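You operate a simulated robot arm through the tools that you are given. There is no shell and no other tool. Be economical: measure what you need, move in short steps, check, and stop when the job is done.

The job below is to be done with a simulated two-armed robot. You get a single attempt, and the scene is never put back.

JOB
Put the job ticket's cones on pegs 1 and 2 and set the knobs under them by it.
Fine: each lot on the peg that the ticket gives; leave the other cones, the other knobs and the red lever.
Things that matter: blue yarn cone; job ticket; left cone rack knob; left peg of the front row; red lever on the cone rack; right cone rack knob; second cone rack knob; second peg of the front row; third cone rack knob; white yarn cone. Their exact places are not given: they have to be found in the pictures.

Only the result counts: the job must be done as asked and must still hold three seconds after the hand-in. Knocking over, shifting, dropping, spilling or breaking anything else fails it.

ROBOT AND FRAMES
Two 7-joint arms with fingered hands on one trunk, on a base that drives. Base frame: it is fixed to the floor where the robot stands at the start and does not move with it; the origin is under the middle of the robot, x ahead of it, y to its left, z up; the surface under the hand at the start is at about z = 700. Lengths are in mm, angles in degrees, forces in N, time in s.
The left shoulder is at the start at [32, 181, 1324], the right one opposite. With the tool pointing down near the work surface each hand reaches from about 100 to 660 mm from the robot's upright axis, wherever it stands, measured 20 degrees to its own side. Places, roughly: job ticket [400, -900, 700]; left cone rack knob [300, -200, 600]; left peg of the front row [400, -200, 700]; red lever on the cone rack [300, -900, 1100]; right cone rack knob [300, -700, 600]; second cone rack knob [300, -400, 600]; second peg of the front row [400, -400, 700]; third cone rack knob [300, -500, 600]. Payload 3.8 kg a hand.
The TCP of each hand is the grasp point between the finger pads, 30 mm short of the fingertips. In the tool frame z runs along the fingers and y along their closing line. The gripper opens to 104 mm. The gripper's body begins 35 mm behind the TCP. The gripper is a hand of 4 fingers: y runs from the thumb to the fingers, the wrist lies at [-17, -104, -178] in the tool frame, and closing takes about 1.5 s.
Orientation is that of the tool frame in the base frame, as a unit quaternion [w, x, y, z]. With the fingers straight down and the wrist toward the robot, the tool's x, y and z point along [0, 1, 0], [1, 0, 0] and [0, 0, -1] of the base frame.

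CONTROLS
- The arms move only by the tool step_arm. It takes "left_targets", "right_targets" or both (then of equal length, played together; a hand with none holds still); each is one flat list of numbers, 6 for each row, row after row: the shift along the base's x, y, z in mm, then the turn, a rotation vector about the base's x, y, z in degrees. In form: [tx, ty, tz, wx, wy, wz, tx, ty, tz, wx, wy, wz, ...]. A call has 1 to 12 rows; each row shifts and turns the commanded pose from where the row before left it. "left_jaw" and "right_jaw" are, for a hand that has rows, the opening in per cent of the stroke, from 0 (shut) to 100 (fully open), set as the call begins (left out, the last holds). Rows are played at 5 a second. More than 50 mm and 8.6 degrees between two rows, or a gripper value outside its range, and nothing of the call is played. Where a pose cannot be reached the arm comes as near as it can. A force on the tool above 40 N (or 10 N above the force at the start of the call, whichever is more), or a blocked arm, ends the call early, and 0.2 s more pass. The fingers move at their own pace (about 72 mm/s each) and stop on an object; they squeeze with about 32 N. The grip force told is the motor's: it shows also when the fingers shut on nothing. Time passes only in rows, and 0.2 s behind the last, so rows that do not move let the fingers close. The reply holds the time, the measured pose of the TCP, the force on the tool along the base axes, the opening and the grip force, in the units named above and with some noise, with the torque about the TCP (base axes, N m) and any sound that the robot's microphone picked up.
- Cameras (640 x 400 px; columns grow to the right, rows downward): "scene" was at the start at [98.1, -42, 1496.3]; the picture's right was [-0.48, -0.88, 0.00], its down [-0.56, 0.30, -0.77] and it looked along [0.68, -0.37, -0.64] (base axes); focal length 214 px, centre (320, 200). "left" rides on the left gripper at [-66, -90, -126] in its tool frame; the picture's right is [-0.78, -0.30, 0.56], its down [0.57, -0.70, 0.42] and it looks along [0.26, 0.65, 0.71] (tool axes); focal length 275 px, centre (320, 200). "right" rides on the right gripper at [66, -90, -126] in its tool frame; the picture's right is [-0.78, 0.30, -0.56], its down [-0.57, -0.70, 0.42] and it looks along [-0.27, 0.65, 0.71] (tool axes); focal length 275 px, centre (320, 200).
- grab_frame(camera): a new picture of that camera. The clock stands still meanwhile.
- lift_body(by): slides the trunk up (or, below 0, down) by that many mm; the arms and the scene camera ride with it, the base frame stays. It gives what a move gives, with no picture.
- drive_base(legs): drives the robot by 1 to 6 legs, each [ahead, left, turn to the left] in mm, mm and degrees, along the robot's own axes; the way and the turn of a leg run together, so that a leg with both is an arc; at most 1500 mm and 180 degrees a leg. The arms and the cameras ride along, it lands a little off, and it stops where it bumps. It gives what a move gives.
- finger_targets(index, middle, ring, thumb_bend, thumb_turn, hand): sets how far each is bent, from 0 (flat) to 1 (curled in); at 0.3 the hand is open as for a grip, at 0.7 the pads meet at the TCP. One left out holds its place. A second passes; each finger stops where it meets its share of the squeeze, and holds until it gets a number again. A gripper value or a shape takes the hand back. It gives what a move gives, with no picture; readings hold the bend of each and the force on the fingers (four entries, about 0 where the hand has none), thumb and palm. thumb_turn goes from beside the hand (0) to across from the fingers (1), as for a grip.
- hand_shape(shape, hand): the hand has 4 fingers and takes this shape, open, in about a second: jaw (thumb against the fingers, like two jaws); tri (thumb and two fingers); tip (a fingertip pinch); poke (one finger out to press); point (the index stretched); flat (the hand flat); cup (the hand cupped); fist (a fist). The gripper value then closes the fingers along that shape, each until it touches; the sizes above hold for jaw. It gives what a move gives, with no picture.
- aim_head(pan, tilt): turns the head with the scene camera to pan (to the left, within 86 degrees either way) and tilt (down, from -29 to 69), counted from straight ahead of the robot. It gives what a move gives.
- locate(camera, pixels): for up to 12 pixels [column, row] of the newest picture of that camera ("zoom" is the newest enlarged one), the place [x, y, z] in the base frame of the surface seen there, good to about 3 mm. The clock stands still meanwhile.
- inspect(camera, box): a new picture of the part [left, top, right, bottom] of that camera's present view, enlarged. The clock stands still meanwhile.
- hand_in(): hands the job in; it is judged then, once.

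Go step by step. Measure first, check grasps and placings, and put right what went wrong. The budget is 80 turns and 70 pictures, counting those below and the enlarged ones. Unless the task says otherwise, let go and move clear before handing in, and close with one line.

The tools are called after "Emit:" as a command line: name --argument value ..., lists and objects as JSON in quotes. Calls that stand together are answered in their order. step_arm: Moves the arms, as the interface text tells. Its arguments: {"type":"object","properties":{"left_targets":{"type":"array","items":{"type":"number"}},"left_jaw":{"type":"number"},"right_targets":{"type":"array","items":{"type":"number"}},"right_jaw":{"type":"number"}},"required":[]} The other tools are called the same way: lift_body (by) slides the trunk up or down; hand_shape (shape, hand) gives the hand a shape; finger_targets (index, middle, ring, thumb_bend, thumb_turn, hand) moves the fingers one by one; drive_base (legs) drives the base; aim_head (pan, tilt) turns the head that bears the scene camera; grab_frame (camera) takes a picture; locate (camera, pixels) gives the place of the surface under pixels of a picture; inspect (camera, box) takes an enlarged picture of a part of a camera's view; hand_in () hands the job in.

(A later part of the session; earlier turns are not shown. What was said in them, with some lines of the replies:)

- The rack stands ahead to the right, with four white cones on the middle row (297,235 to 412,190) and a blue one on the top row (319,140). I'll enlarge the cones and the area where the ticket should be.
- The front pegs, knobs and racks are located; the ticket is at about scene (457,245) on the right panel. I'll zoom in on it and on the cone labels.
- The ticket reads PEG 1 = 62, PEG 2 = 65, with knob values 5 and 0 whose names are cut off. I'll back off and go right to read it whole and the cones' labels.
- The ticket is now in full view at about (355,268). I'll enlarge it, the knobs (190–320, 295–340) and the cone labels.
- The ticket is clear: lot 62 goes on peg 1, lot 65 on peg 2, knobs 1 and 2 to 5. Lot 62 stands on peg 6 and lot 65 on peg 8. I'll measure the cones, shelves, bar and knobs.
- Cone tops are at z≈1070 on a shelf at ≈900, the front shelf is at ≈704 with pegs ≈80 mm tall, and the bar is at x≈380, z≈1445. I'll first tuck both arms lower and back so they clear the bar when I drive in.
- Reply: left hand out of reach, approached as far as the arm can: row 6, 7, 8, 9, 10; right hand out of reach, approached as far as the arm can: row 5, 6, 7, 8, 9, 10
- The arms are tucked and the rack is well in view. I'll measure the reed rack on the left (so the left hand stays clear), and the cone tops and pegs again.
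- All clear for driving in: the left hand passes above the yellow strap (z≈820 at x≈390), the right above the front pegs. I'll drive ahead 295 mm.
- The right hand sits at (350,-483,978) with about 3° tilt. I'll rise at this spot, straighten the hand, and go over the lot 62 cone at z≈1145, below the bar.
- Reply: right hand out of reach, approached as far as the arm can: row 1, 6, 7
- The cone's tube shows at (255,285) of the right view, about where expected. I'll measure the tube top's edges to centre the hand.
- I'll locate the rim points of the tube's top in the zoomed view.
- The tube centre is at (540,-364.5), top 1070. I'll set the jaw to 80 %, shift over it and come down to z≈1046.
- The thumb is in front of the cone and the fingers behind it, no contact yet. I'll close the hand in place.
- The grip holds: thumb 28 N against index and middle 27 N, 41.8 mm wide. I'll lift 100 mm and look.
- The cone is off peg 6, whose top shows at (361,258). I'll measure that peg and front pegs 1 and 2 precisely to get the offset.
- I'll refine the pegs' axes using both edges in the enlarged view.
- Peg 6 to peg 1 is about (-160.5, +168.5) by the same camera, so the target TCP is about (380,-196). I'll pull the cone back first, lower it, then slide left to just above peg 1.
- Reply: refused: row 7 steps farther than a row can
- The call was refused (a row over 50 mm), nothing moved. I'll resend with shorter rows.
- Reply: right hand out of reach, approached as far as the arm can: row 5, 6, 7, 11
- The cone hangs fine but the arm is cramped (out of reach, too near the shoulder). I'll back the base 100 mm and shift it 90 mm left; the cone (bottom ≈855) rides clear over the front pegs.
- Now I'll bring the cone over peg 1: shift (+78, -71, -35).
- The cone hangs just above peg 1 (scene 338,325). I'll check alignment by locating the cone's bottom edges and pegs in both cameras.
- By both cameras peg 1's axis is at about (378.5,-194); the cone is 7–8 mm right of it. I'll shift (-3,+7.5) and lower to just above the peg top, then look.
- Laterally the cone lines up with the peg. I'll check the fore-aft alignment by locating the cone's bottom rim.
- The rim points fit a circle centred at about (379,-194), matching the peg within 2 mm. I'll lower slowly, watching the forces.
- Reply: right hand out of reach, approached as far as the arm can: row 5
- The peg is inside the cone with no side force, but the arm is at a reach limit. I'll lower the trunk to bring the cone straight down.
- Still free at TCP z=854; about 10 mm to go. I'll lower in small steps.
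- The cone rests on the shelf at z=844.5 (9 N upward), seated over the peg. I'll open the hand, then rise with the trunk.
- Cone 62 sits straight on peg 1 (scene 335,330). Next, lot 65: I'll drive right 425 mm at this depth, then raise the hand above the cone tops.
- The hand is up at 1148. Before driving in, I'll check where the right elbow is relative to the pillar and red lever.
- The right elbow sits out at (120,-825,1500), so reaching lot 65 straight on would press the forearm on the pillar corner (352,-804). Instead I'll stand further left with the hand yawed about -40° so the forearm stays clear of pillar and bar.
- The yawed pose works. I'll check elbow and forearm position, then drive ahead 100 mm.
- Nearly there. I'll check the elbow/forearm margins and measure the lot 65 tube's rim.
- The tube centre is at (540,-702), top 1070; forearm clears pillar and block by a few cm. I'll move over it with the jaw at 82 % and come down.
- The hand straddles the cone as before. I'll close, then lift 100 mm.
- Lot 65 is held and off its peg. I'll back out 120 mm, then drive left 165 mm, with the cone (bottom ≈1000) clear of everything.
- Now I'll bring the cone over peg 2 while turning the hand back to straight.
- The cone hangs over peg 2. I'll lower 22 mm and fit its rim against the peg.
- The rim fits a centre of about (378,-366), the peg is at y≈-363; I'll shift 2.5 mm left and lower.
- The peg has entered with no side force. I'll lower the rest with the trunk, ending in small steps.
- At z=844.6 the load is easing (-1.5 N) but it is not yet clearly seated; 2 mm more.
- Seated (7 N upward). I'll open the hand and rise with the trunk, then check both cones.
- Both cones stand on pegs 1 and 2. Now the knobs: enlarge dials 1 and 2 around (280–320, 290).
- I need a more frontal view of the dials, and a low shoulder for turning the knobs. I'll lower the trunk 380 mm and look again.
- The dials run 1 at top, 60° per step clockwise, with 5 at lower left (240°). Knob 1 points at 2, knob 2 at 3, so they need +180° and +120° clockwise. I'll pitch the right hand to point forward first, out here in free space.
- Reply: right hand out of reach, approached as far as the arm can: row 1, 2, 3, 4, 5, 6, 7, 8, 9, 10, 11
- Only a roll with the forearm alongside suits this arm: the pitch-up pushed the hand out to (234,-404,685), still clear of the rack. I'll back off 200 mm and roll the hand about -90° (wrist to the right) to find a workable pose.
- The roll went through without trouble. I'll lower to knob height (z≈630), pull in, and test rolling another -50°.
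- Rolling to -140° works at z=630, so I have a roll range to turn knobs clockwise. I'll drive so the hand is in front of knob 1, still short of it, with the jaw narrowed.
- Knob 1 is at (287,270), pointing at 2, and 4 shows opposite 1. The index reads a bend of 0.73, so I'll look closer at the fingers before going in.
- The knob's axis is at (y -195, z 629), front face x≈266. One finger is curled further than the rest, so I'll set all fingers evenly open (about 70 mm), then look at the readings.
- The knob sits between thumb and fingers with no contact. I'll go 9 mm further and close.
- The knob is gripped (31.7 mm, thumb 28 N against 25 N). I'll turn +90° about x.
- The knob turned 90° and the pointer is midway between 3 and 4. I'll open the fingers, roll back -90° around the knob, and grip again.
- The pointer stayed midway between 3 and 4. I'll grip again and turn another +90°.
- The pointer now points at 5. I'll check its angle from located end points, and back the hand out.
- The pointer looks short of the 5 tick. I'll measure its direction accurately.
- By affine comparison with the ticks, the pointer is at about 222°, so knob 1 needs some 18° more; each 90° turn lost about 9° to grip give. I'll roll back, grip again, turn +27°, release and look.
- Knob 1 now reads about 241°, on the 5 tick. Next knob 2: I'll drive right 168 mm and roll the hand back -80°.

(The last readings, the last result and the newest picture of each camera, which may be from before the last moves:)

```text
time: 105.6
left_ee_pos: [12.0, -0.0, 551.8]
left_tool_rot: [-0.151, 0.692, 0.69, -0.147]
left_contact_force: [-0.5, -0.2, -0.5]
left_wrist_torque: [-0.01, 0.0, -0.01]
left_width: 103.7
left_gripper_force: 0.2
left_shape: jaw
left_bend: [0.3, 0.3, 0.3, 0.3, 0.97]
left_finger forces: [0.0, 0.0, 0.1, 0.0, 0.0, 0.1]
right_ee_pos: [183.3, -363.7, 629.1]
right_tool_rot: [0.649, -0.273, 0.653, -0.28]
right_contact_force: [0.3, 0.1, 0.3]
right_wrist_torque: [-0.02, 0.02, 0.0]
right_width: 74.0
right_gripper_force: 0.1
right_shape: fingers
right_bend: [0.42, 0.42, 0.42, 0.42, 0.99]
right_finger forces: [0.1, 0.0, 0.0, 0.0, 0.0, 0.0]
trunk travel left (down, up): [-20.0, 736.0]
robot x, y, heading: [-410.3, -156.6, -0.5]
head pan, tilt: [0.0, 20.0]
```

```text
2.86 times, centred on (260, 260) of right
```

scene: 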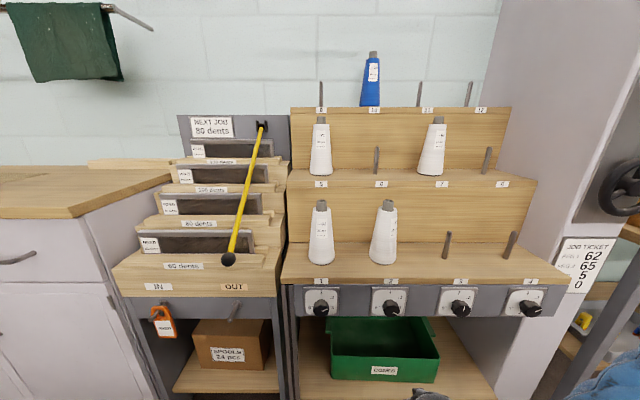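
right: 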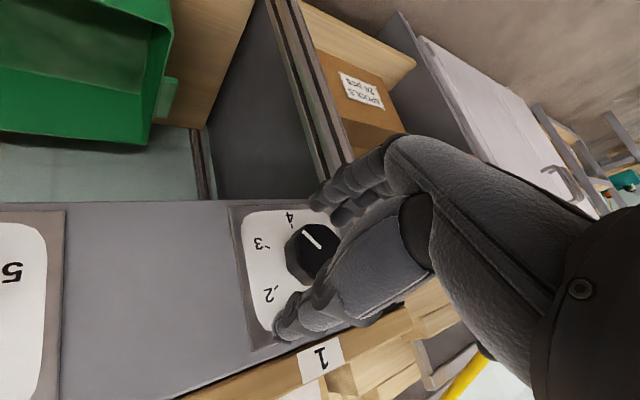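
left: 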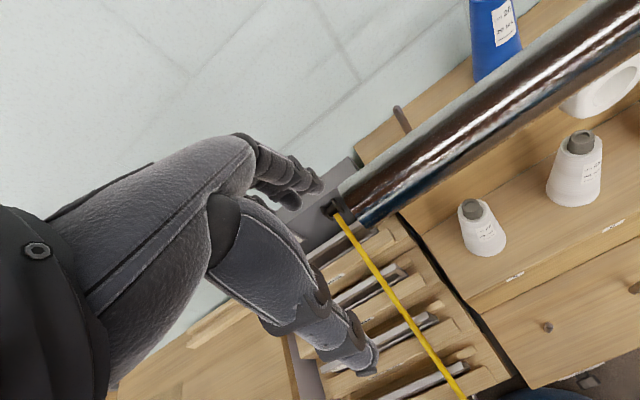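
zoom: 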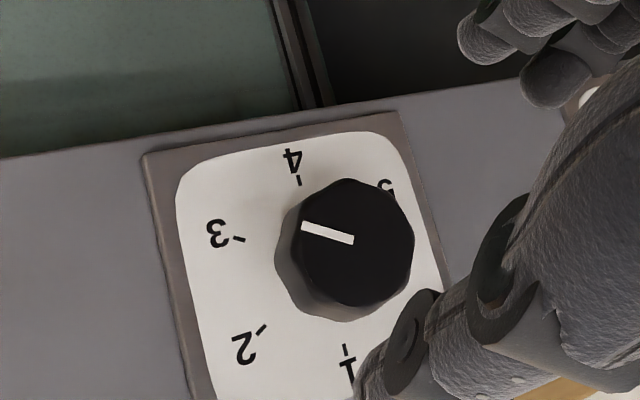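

Knob 2's pointer is at 120°, exactly 3. I'll move onto it, grip, turn +84°, open and roll back -64° for the second part.

Emit:
step_arm --right_targets '[0, 1.2, 0, 0, 0, 0, 25, 0, 0, 0, 0, 0, 25, 0, 0, 0, 0, 0, 21, 0, 0, 0, 0, 0]'

Emit:
step_arm --right_targets '[0, 0, 0, 0, 0, 0, 0, 0, 0, 0, 0, 0, 0, 0, 0, 0, 0, 0, 0, 0, 0, 0, 0, 0, 0, 0, 0, 0, 0, 0, 0, 0, 0, 0, 0, 0, 0, 0, 0, 0, 0, 0, 0, 0, 0, 0, 0, 0]' --right_jaw 0

Emit:
step_arm --right_targets '[0, 0, 0, 8, 0, 0, 0, 0, 0, 8, 0, 0, 0, 0, 0, 8, 0, 0, 0, 0, 0, 8, 0, 0, 0, 0, 0, 8, 0, 0, 0, 0, 0, 8, 0, 0, 0, 0, 0, 8, 0, 0, 0, 0, 0, 8, 0, 0, 0, 0, 0, 8, 0, 0, 0, 0, 0, 8, 0, 0, 0, 0, 0, 4, 0, 0]'

Emit:
finger_targets --hand "right" --index 0.42 --middle 0.42 --ring 0.42 --thumb_bend 0.42 --thumb_turn 1

Emit:
step_arm --right_targets '[-20, 0, 0, -8, 0, 0, -25, 0, 0, -8, 0, 0, -25, 0, 0, -8, 0, 0, 0, 0, 0, -8, 0, 0, 0, 0, 0, -8, 0, 0, 0, 0, 0, -8, 0, 0, 0, 0, 0, -8, 0, 0]'

Emit:
inspect --camera "right" --box '[190, 190, 330, 330]'

```text
time: 106.6
left_ee_pos: [12.5, 0.9, 551.5]
left_tool_rot: [-0.151, 0.692, 0.691, -0.146]
left_contact_force: [0.4, 0.1, 0.0]
left_wrist_torque: [0.01, 0.01, 0.0]
left_width: 103.8
left_gripper_force: 0.1
left_shape: jaw
left_bend: [0.3, 0.3, 0.3, 0.3, 0.97]
left_finger forces: [0.1, 0.0, 0.0, 0.1, 0.0, 0.1]
right_ee_pos: [253.6, -363.1, 628.4]
right_tool_rot: [0.65, -0.273, 0.653, -0.277]
right_contact_force: [0.0, 0.2, -0.3]
right_wrist_torque: [0.01, 0.01, 0.03]
right_width: 74.0
right_gripper_force: 0.1
right_shape: fingers
right_bend: [0.42, 0.42, 0.42, 0.42, 0.99]
right_finger forces: [0.0, 0.0, 0.0, 0.0, 0.1, 0.0]
trunk travel left (down, up): [-20.0, 736.0]
robot x, y, heading: [-416.3, -156.5, -0.3]
head pan, tilt: [0.0, 20.0]
```

```text
time: 108.4
left_ee_pos: [11.6, 1.1, 552.4]
left_tool_rot: [-0.151, 0.692, 0.69, -0.147]
left_contact_force: [-0.2, 0.3, 0.4]
left_wrist_torque: [0.0, 0.0, -0.04]
left_width: 103.4
left_gripper_force: 0.0
left_shape: jaw
left_bend: [0.3, 0.3, 0.3, 0.3, 0.97]
left_finger forces: [0.0, 0.1, 0.0, 0.1, 0.1, 0.0]
right_ee_pos: [252.9, -363.5, 629.2]
right_tool_rot: [0.65, -0.273, 0.652, -0.278]
right_contact_force: [2.1, -3.1, 3.3]
right_wrist_torque: [0.0, -0.04, -0.04]
right_width: 30.5
right_gripper_force: 31.6
right_shape: jaw
right_bend: [0.74, 0.55, 0.58, 0.74, 1.0]
right_finger forces: [16.2, 9.2, 0.1, 0.0, 29.3, 0.0]
trunk travel left (down, up): [-20.0, 736.0]
robot x, y, heading: [-414.7, -154.4, -0.4]
head pan, tilt: [0.0, 20.0]
```

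```text
time: 110.8
left_ee_pos: [13.6, -0.5, 552.2]
left_tool_rot: [-0.151, 0.692, 0.69, -0.147]
left_contact_force: [0.5, 0.2, -0.1]
left_wrist_torque: [0.02, 0.0, -0.01]
left_width: 103.9
left_gripper_force: 0.2
left_shape: jaw
left_bend: [0.3, 0.3, 0.3, 0.3, 0.97]
left_finger forces: [0.0, 0.0, 0.0, 0.0, 0.1, 0.0]
right_ee_pos: [254.1, -363.8, 628.5]
right_tool_rot: [0.665, 0.233, 0.671, 0.23]
right_contact_force: [-2.2, -9.8, -6.1]
right_wrist_torque: [0.01, 0.12, -0.21]
right_width: 30.7
right_gripper_force: 32.1
right_shape: jaw
right_bend: [0.74, 0.55, 0.58, 0.74, 1.0]
right_finger forces: [15.9, 9.5, 0.0, 0.0, 34.7, 0.0]
trunk travel left (down, up): [-20.0, 736.0]
robot x, y, heading: [-410.8, -155.2, -0.2]
head pan, tilt: [0.0, 20.0]
```

```text
time: 111.8
left_ee_pos: [13.5, 0.2, 552.5]
left_tool_rot: [-0.151, 0.692, 0.69, -0.147]
left_contact_force: [0.0, 0.2, -0.3]
left_wrist_torque: [-0.01, -0.02, 0.0]
left_width: 103.8
left_gripper_force: 0.1
left_shape: jaw
left_bend: [0.3, 0.3, 0.3, 0.3, 0.97]
left_finger forces: [0.0, 0.0, 0.0, 0.1, 0.1, 0.0]
right_ee_pos: [254.0, -363.8, 629.5]
right_tool_rot: [0.666, 0.232, 0.671, 0.23]
right_contact_force: [0.2, 0.2, 0.6]
right_wrist_torque: [-0.03, 0.0, 0.03]
right_width: 73.9
right_gripper_force: 0.1
right_shape: fingers
right_bend: [0.42, 0.42, 0.42, 0.42, 0.99]
right_finger forces: [0.0, 0.0, 0.0, 0.0, 0.0, 0.0]
trunk travel left (down, up): [-20.0, 736.0]
robot x, y, heading: [-412.6, -158.1, -0.1]
head pan, tilt: [0.0, 20.0]
```

```text
time: 113.4
left_ee_pos: [13.0, 0.6, 551.1]
left_tool_rot: [-0.151, 0.692, 0.691, -0.147]
left_contact_force: [-0.9, -0.1, -0.4]
left_wrist_torque: [0.0, 0.01, 0.02]
left_width: 103.8
left_gripper_force: 0.1
left_shape: jaw
left_bend: [0.3, 0.3, 0.3, 0.3, 0.97]
left_finger forces: [0.0, 0.1, 0.1, 0.0, 0.0, 0.0]
right_ee_pos: [184.5, -362.9, 629.5]
right_tool_rot: [0.696, -0.107, 0.701, -0.112]
right_contact_force: [0.1, 0.8, -0.3]
right_wrist_torque: [0.03, -0.03, 0.0]
right_width: 73.7
right_gripper_force: 0.1
right_shape: fingers
right_bend: [0.42, 0.42, 0.42, 0.42, 0.99]
right_finger forces: [0.0, 0.0, 0.0, 0.1, 0.0, 0.0]
trunk travel left (down, up): [-20.0, 736.0]
robot x, y, heading: [-411.1, -161.4, -0.1]
head pan, tilt: [0.0, 20.0]
```

```text
2.86 times, centred on (260, 260) of right
```

zoom: 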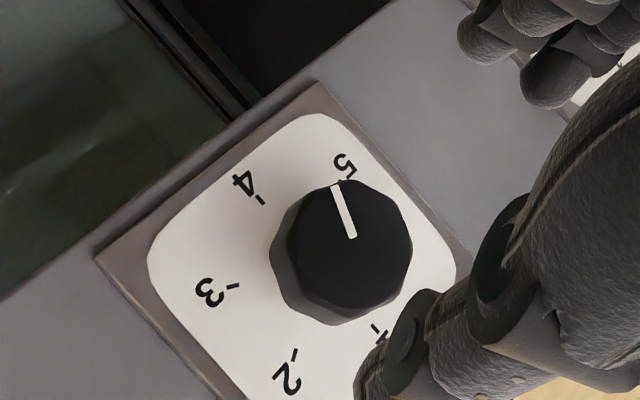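

Knob 2 is at about 204°, so it followed the full 84°; it needs +36° more. I'll set the hand at exactly -45° from the last grip (so the knob's flats meet the pads the same way), grip, turn +36°, release and look.

Emit:
step_arm --right_targets '[0, 0, 0, 5.5, 0, 0, 0, 0, 0, 5.5, 0, 0, 25, 0, 0, 0, 0, 0, 25, 0, 0, 0, 0, 0, 20, 0, 0, 0, 0, 0]'

Emit:
step_arm --right_targets '[0, 0, 0, 0, 0, 0, 0, 0, 0, 0, 0, 0, 0, 0, 0, 0, 0, 0, 0, 0, 0, 0, 0, 0, 0, 0, 0, 0, 0, 0, 0, 0, 0, 0, 0, 0, 0, 0, 0, 0, 0, 0, 0, 0, 0, 7.2, 0, 0, 0, 0, 0, 7.2, 0, 0, 0, 0, 0, 7.2, 0, 0, 0, 0, 0, 7.2, 0, 0, 0, 0, 0, 7.2, 0, 0]' --right_jaw 0

Emit:
finger_targets --hand "right" --index 0.42 --middle 0.42 --ring 0.42 --thumb_bend 0.42 --thumb_turn 1

Emit:
step_arm --right_targets '[-20, 0, 0, 0, 0, 0, -25, 0, 0, 0, 0, 0, -25, 0, 0, 0, 0, 0]'

Emit:
inspect --camera "right" --box '[190, 195, 330, 335]'

```text
time: 114.6
left_ee_pos: [13.1, -0.9, 552.7]
left_tool_rot: [-0.151, 0.692, 0.69, -0.147]
left_contact_force: [0.8, -0.4, 0.3]
left_wrist_torque: [-0.02, 0.02, -0.03]
left_width: 103.8
left_gripper_force: 0.1
left_shape: jaw
left_bend: [0.3, 0.3, 0.3, 0.3, 0.97]
left_finger forces: [0.1, 0.1, 0.0, 0.1, 0.0, 0.0]
right_ee_pos: [254.8, -363.7, 628.6]
right_tool_rot: [0.704, -0.04, 0.708, -0.045]
right_contact_force: [0.7, -0.2, 0.1]
right_wrist_torque: [-0.04, 0.05, -0.01]
right_width: 73.8
right_gripper_force: 0.1
right_shape: fingers
right_bend: [0.42, 0.42, 0.42, 0.42, 0.99]
right_finger forces: [0.1, 0.1, 0.1, 0.0, 0.0, 0.1]
trunk travel left (down, up): [-20.0, 736.0]
robot x, y, heading: [-415.0, -152.9, -0.1]
head pan, tilt: [0.0, 20.0]
```

```text
time: 117.2
left_ee_pos: [12.3, -0.2, 552.2]
left_tool_rot: [-0.15, 0.692, 0.69, -0.146]
left_contact_force: [0.1, 0.5, 0.5]
left_wrist_torque: [0.01, 0.0, 0.01]
left_width: 103.8
left_gripper_force: 0.1
left_shape: jaw
left_bend: [0.3, 0.3, 0.3, 0.3, 0.97]
left_finger forces: [0.1, 0.0, 0.0, 0.0, 0.1, 0.0]
right_ee_pos: [254.3, -363.9, 628.5]
right_tool_rot: [0.681, 0.18, 0.688, 0.177]
right_contact_force: [-1.5, -7.4, -4.0]
right_wrist_torque: [0.02, 0.09, -0.14]
right_width: 30.1
right_gripper_force: 32.3
right_shape: jaw
right_bend: [0.74, 0.55, 0.58, 0.73, 1.0]
right_finger forces: [16.6, 9.9, 0.0, 0.0, 33.3, 0.0]
trunk travel left (down, up): [-20.0, 736.0]
robot x, y, heading: [-408.7, -154.9, -0.1]
head pan, tilt: [0.0, 20.0]
```

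```text
time: 118.2
left_ee_pos: [12.9, 1.1, 552.2]
left_tool_rot: [-0.151, 0.692, 0.69, -0.147]
left_contact_force: [-0.8, 0.2, -0.9]
left_wrist_torque: [-0.01, 0.03, 0.05]
left_width: 103.7
left_gripper_force: 0.2
left_shape: jaw
left_bend: [0.3, 0.3, 0.3, 0.3, 0.97]
left_finger forces: [0.0, 0.0, 0.0, 0.0, 0.0, 0.0]
right_ee_pos: [254.3, -363.3, 628.5]
right_tool_rot: [0.682, 0.178, 0.687, 0.177]
right_contact_force: [0.0, -0.3, -0.2]
right_wrist_torque: [0.02, 0.0, -0.01]
right_width: 74.0
right_gripper_force: 0.0
right_shape: fingers
right_bend: [0.42, 0.42, 0.42, 0.42, 0.99]
right_finger forces: [0.1, 0.1, 0.1, 0.0, 0.0, 0.0]
trunk travel left (down, up): [-20.0, 736.0]
robot x, y, heading: [-411.2, -153.6, 0.0]
head pan, tilt: [0.0, 20.0]
```

```text
time: 119.0
left_ee_pos: [13.3, 0.7, 552.8]
left_tool_rot: [-0.15, 0.692, 0.69, -0.147]
left_contact_force: [0.3, -0.5, -0.1]
left_wrist_torque: [-0.02, 0.02, 0.0]
left_width: 103.9
left_gripper_force: 0.1
left_shape: jaw
left_bend: [0.3, 0.3, 0.3, 0.3, 0.97]
left_finger forces: [0.0, 0.0, 0.1, 0.1, 0.0, 0.0]
right_ee_pos: [183.6, -364.2, 629.0]
right_tool_rot: [0.682, 0.179, 0.687, 0.176]
right_contact_force: [-0.2, -0.4, 0.9]
right_wrist_torque: [0.0, 0.01, 0.0]
right_width: 73.8
right_gripper_force: 0.2
right_shape: fingers
right_bend: [0.42, 0.42, 0.42, 0.42, 0.99]
right_finger forces: [0.0, 0.1, 0.0, 0.0, 0.0, 0.0]
trunk travel left (down, up): [-20.0, 736.0]
robot x, y, heading: [-410.6, -156.6, -0.1]
head pan, tilt: [0.0, 20.0]
```

```text
2.86 times, centred on (260, 265) of right
```

zoom: 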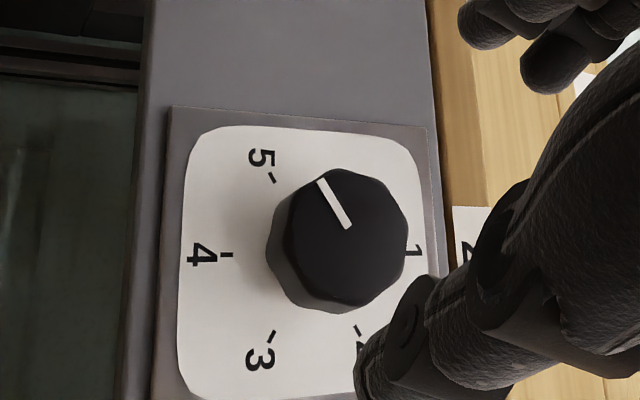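

Knob 2 now reads about 239°, on the 5 tick. I'll back the robot off and take a final look at everything.

Emit:
drive_base --legs '[[-250, 0, 0]]'

Emit:
step_arm --right_targets '[0, -40, -20, 0, 0, 0, 0, -40, -20, 0, 0, 0, 0, -40, -20, 0, 0, 0]' --right_jaw 100

Emit:
grab_frame --camera "scene"

```text
time: 120.9
left_ee_pos: [-243.3, 0.2, 551.9]
left_tool_rot: [-0.151, 0.692, 0.69, -0.147]
left_contact_force: [0.3, 0.6, 0.1]
left_wrist_torque: [0.0, 0.02, -0.01]
left_width: 103.7
left_gripper_force: 0.0
left_shape: jaw
left_bend: [0.3, 0.3, 0.3, 0.3, 0.97]
left_finger forces: [0.1, 0.0, 0.0, 0.1, 0.1, 0.0]
right_ee_pos: [-70.6, -363.5, 629.2]
right_tool_rot: [0.682, 0.179, 0.687, 0.176]
right_contact_force: [0.6, -0.1, 0.0]
right_wrist_torque: [-0.03, -0.02, 0.01]
right_width: 73.8
right_gripper_force: 0.1
right_shape: fingers
right_bend: [0.42, 0.42, 0.42, 0.42, 0.99]
right_finger forces: [0.0, 0.0, 0.0, 0.0, 0.0, 0.0]
trunk travel left (down, up): [-20.0, 736.0]
robot x, y, heading: [-666.5, -153.7, -0.4]
head pan, tilt: [0.0, 20.0]
```

```text
time: 121.7
left_ee_pos: [-241.2, 0.9, 551.3]
left_tool_rot: [-0.151, 0.693, 0.69, -0.147]
left_contact_force: [0.5, -0.5, -0.7]
left_wrist_torque: [0.01, 0.0, -0.02]
left_width: 103.8
left_gripper_force: 0.1
left_shape: jaw
left_bend: [0.3, 0.3, 0.3, 0.3, 0.97]
left_finger forces: [0.0, 0.0, 0.0, 0.0, 0.0, 0.0]
right_ee_pos: [-72.2, -483.6, 569.1]
right_tool_rot: [0.681, 0.18, 0.687, 0.177]
right_contact_force: [0.2, -0.5, -0.2]
right_wrist_torque: [-0.03, 0.04, 0.02]
right_width: 103.4
right_gripper_force: 0.0
right_shape: jaw
right_bend: [0.3, 0.3, 0.3, 0.3, 0.97]
right_finger forces: [0.0, 0.1, 0.0, 0.0, 0.1, 0.0]
trunk travel left (down, up): [-20.0, 736.0]
robot x, y, heading: [-664.7, -156.3, -0.4]
head pan, tilt: [0.0, 20.0]
```

```text
3 pictures are left
```

scene: 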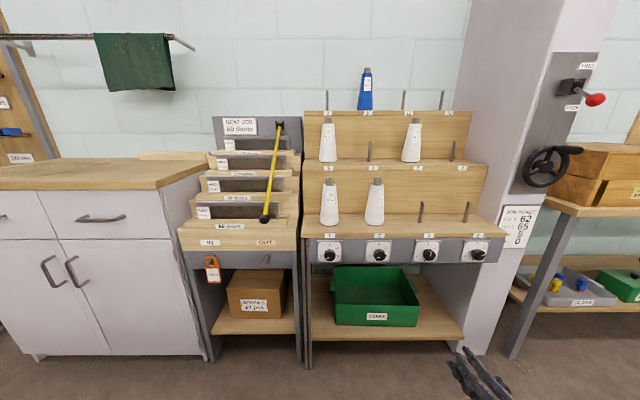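

Emit:
inspect --camera "scene" --box '[310, 232, 400, 270]'

Emit:
inspect --camera "scene" --box '[300, 110, 500, 240]'

```text
7.11 times, centred on (355, 251) of scene
```

zoom: 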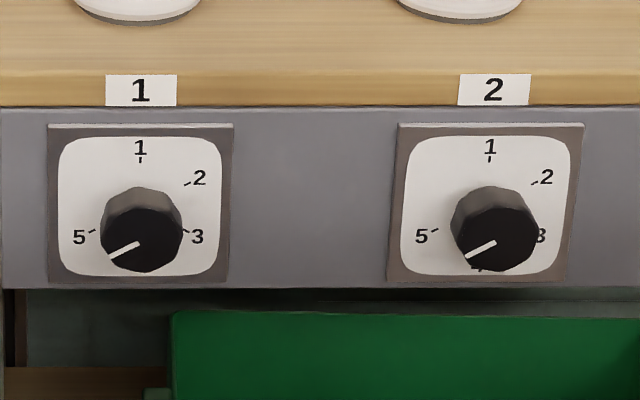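

```text
3.08 times, centred on (400, 175) of scene
```

zoom: 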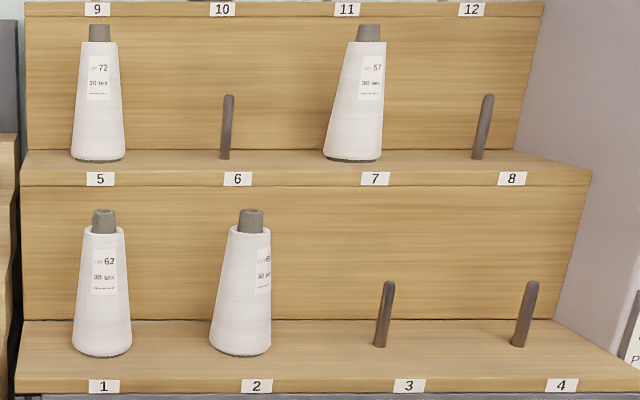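

Lots 62 and 65 stand upright on pegs 1 and 2, both pointers aim at the 5 ticks, and everything else is as it was. I'm handing in.

Emit:
hand_in

```text
The job is handed in.
```

The job is handed in: lot 62 is on peg 1 and lot 65 on peg 2, and the knobs under both are set to 5. In the last pictures the other cones, the other knobs and the red lever looked unmoved.
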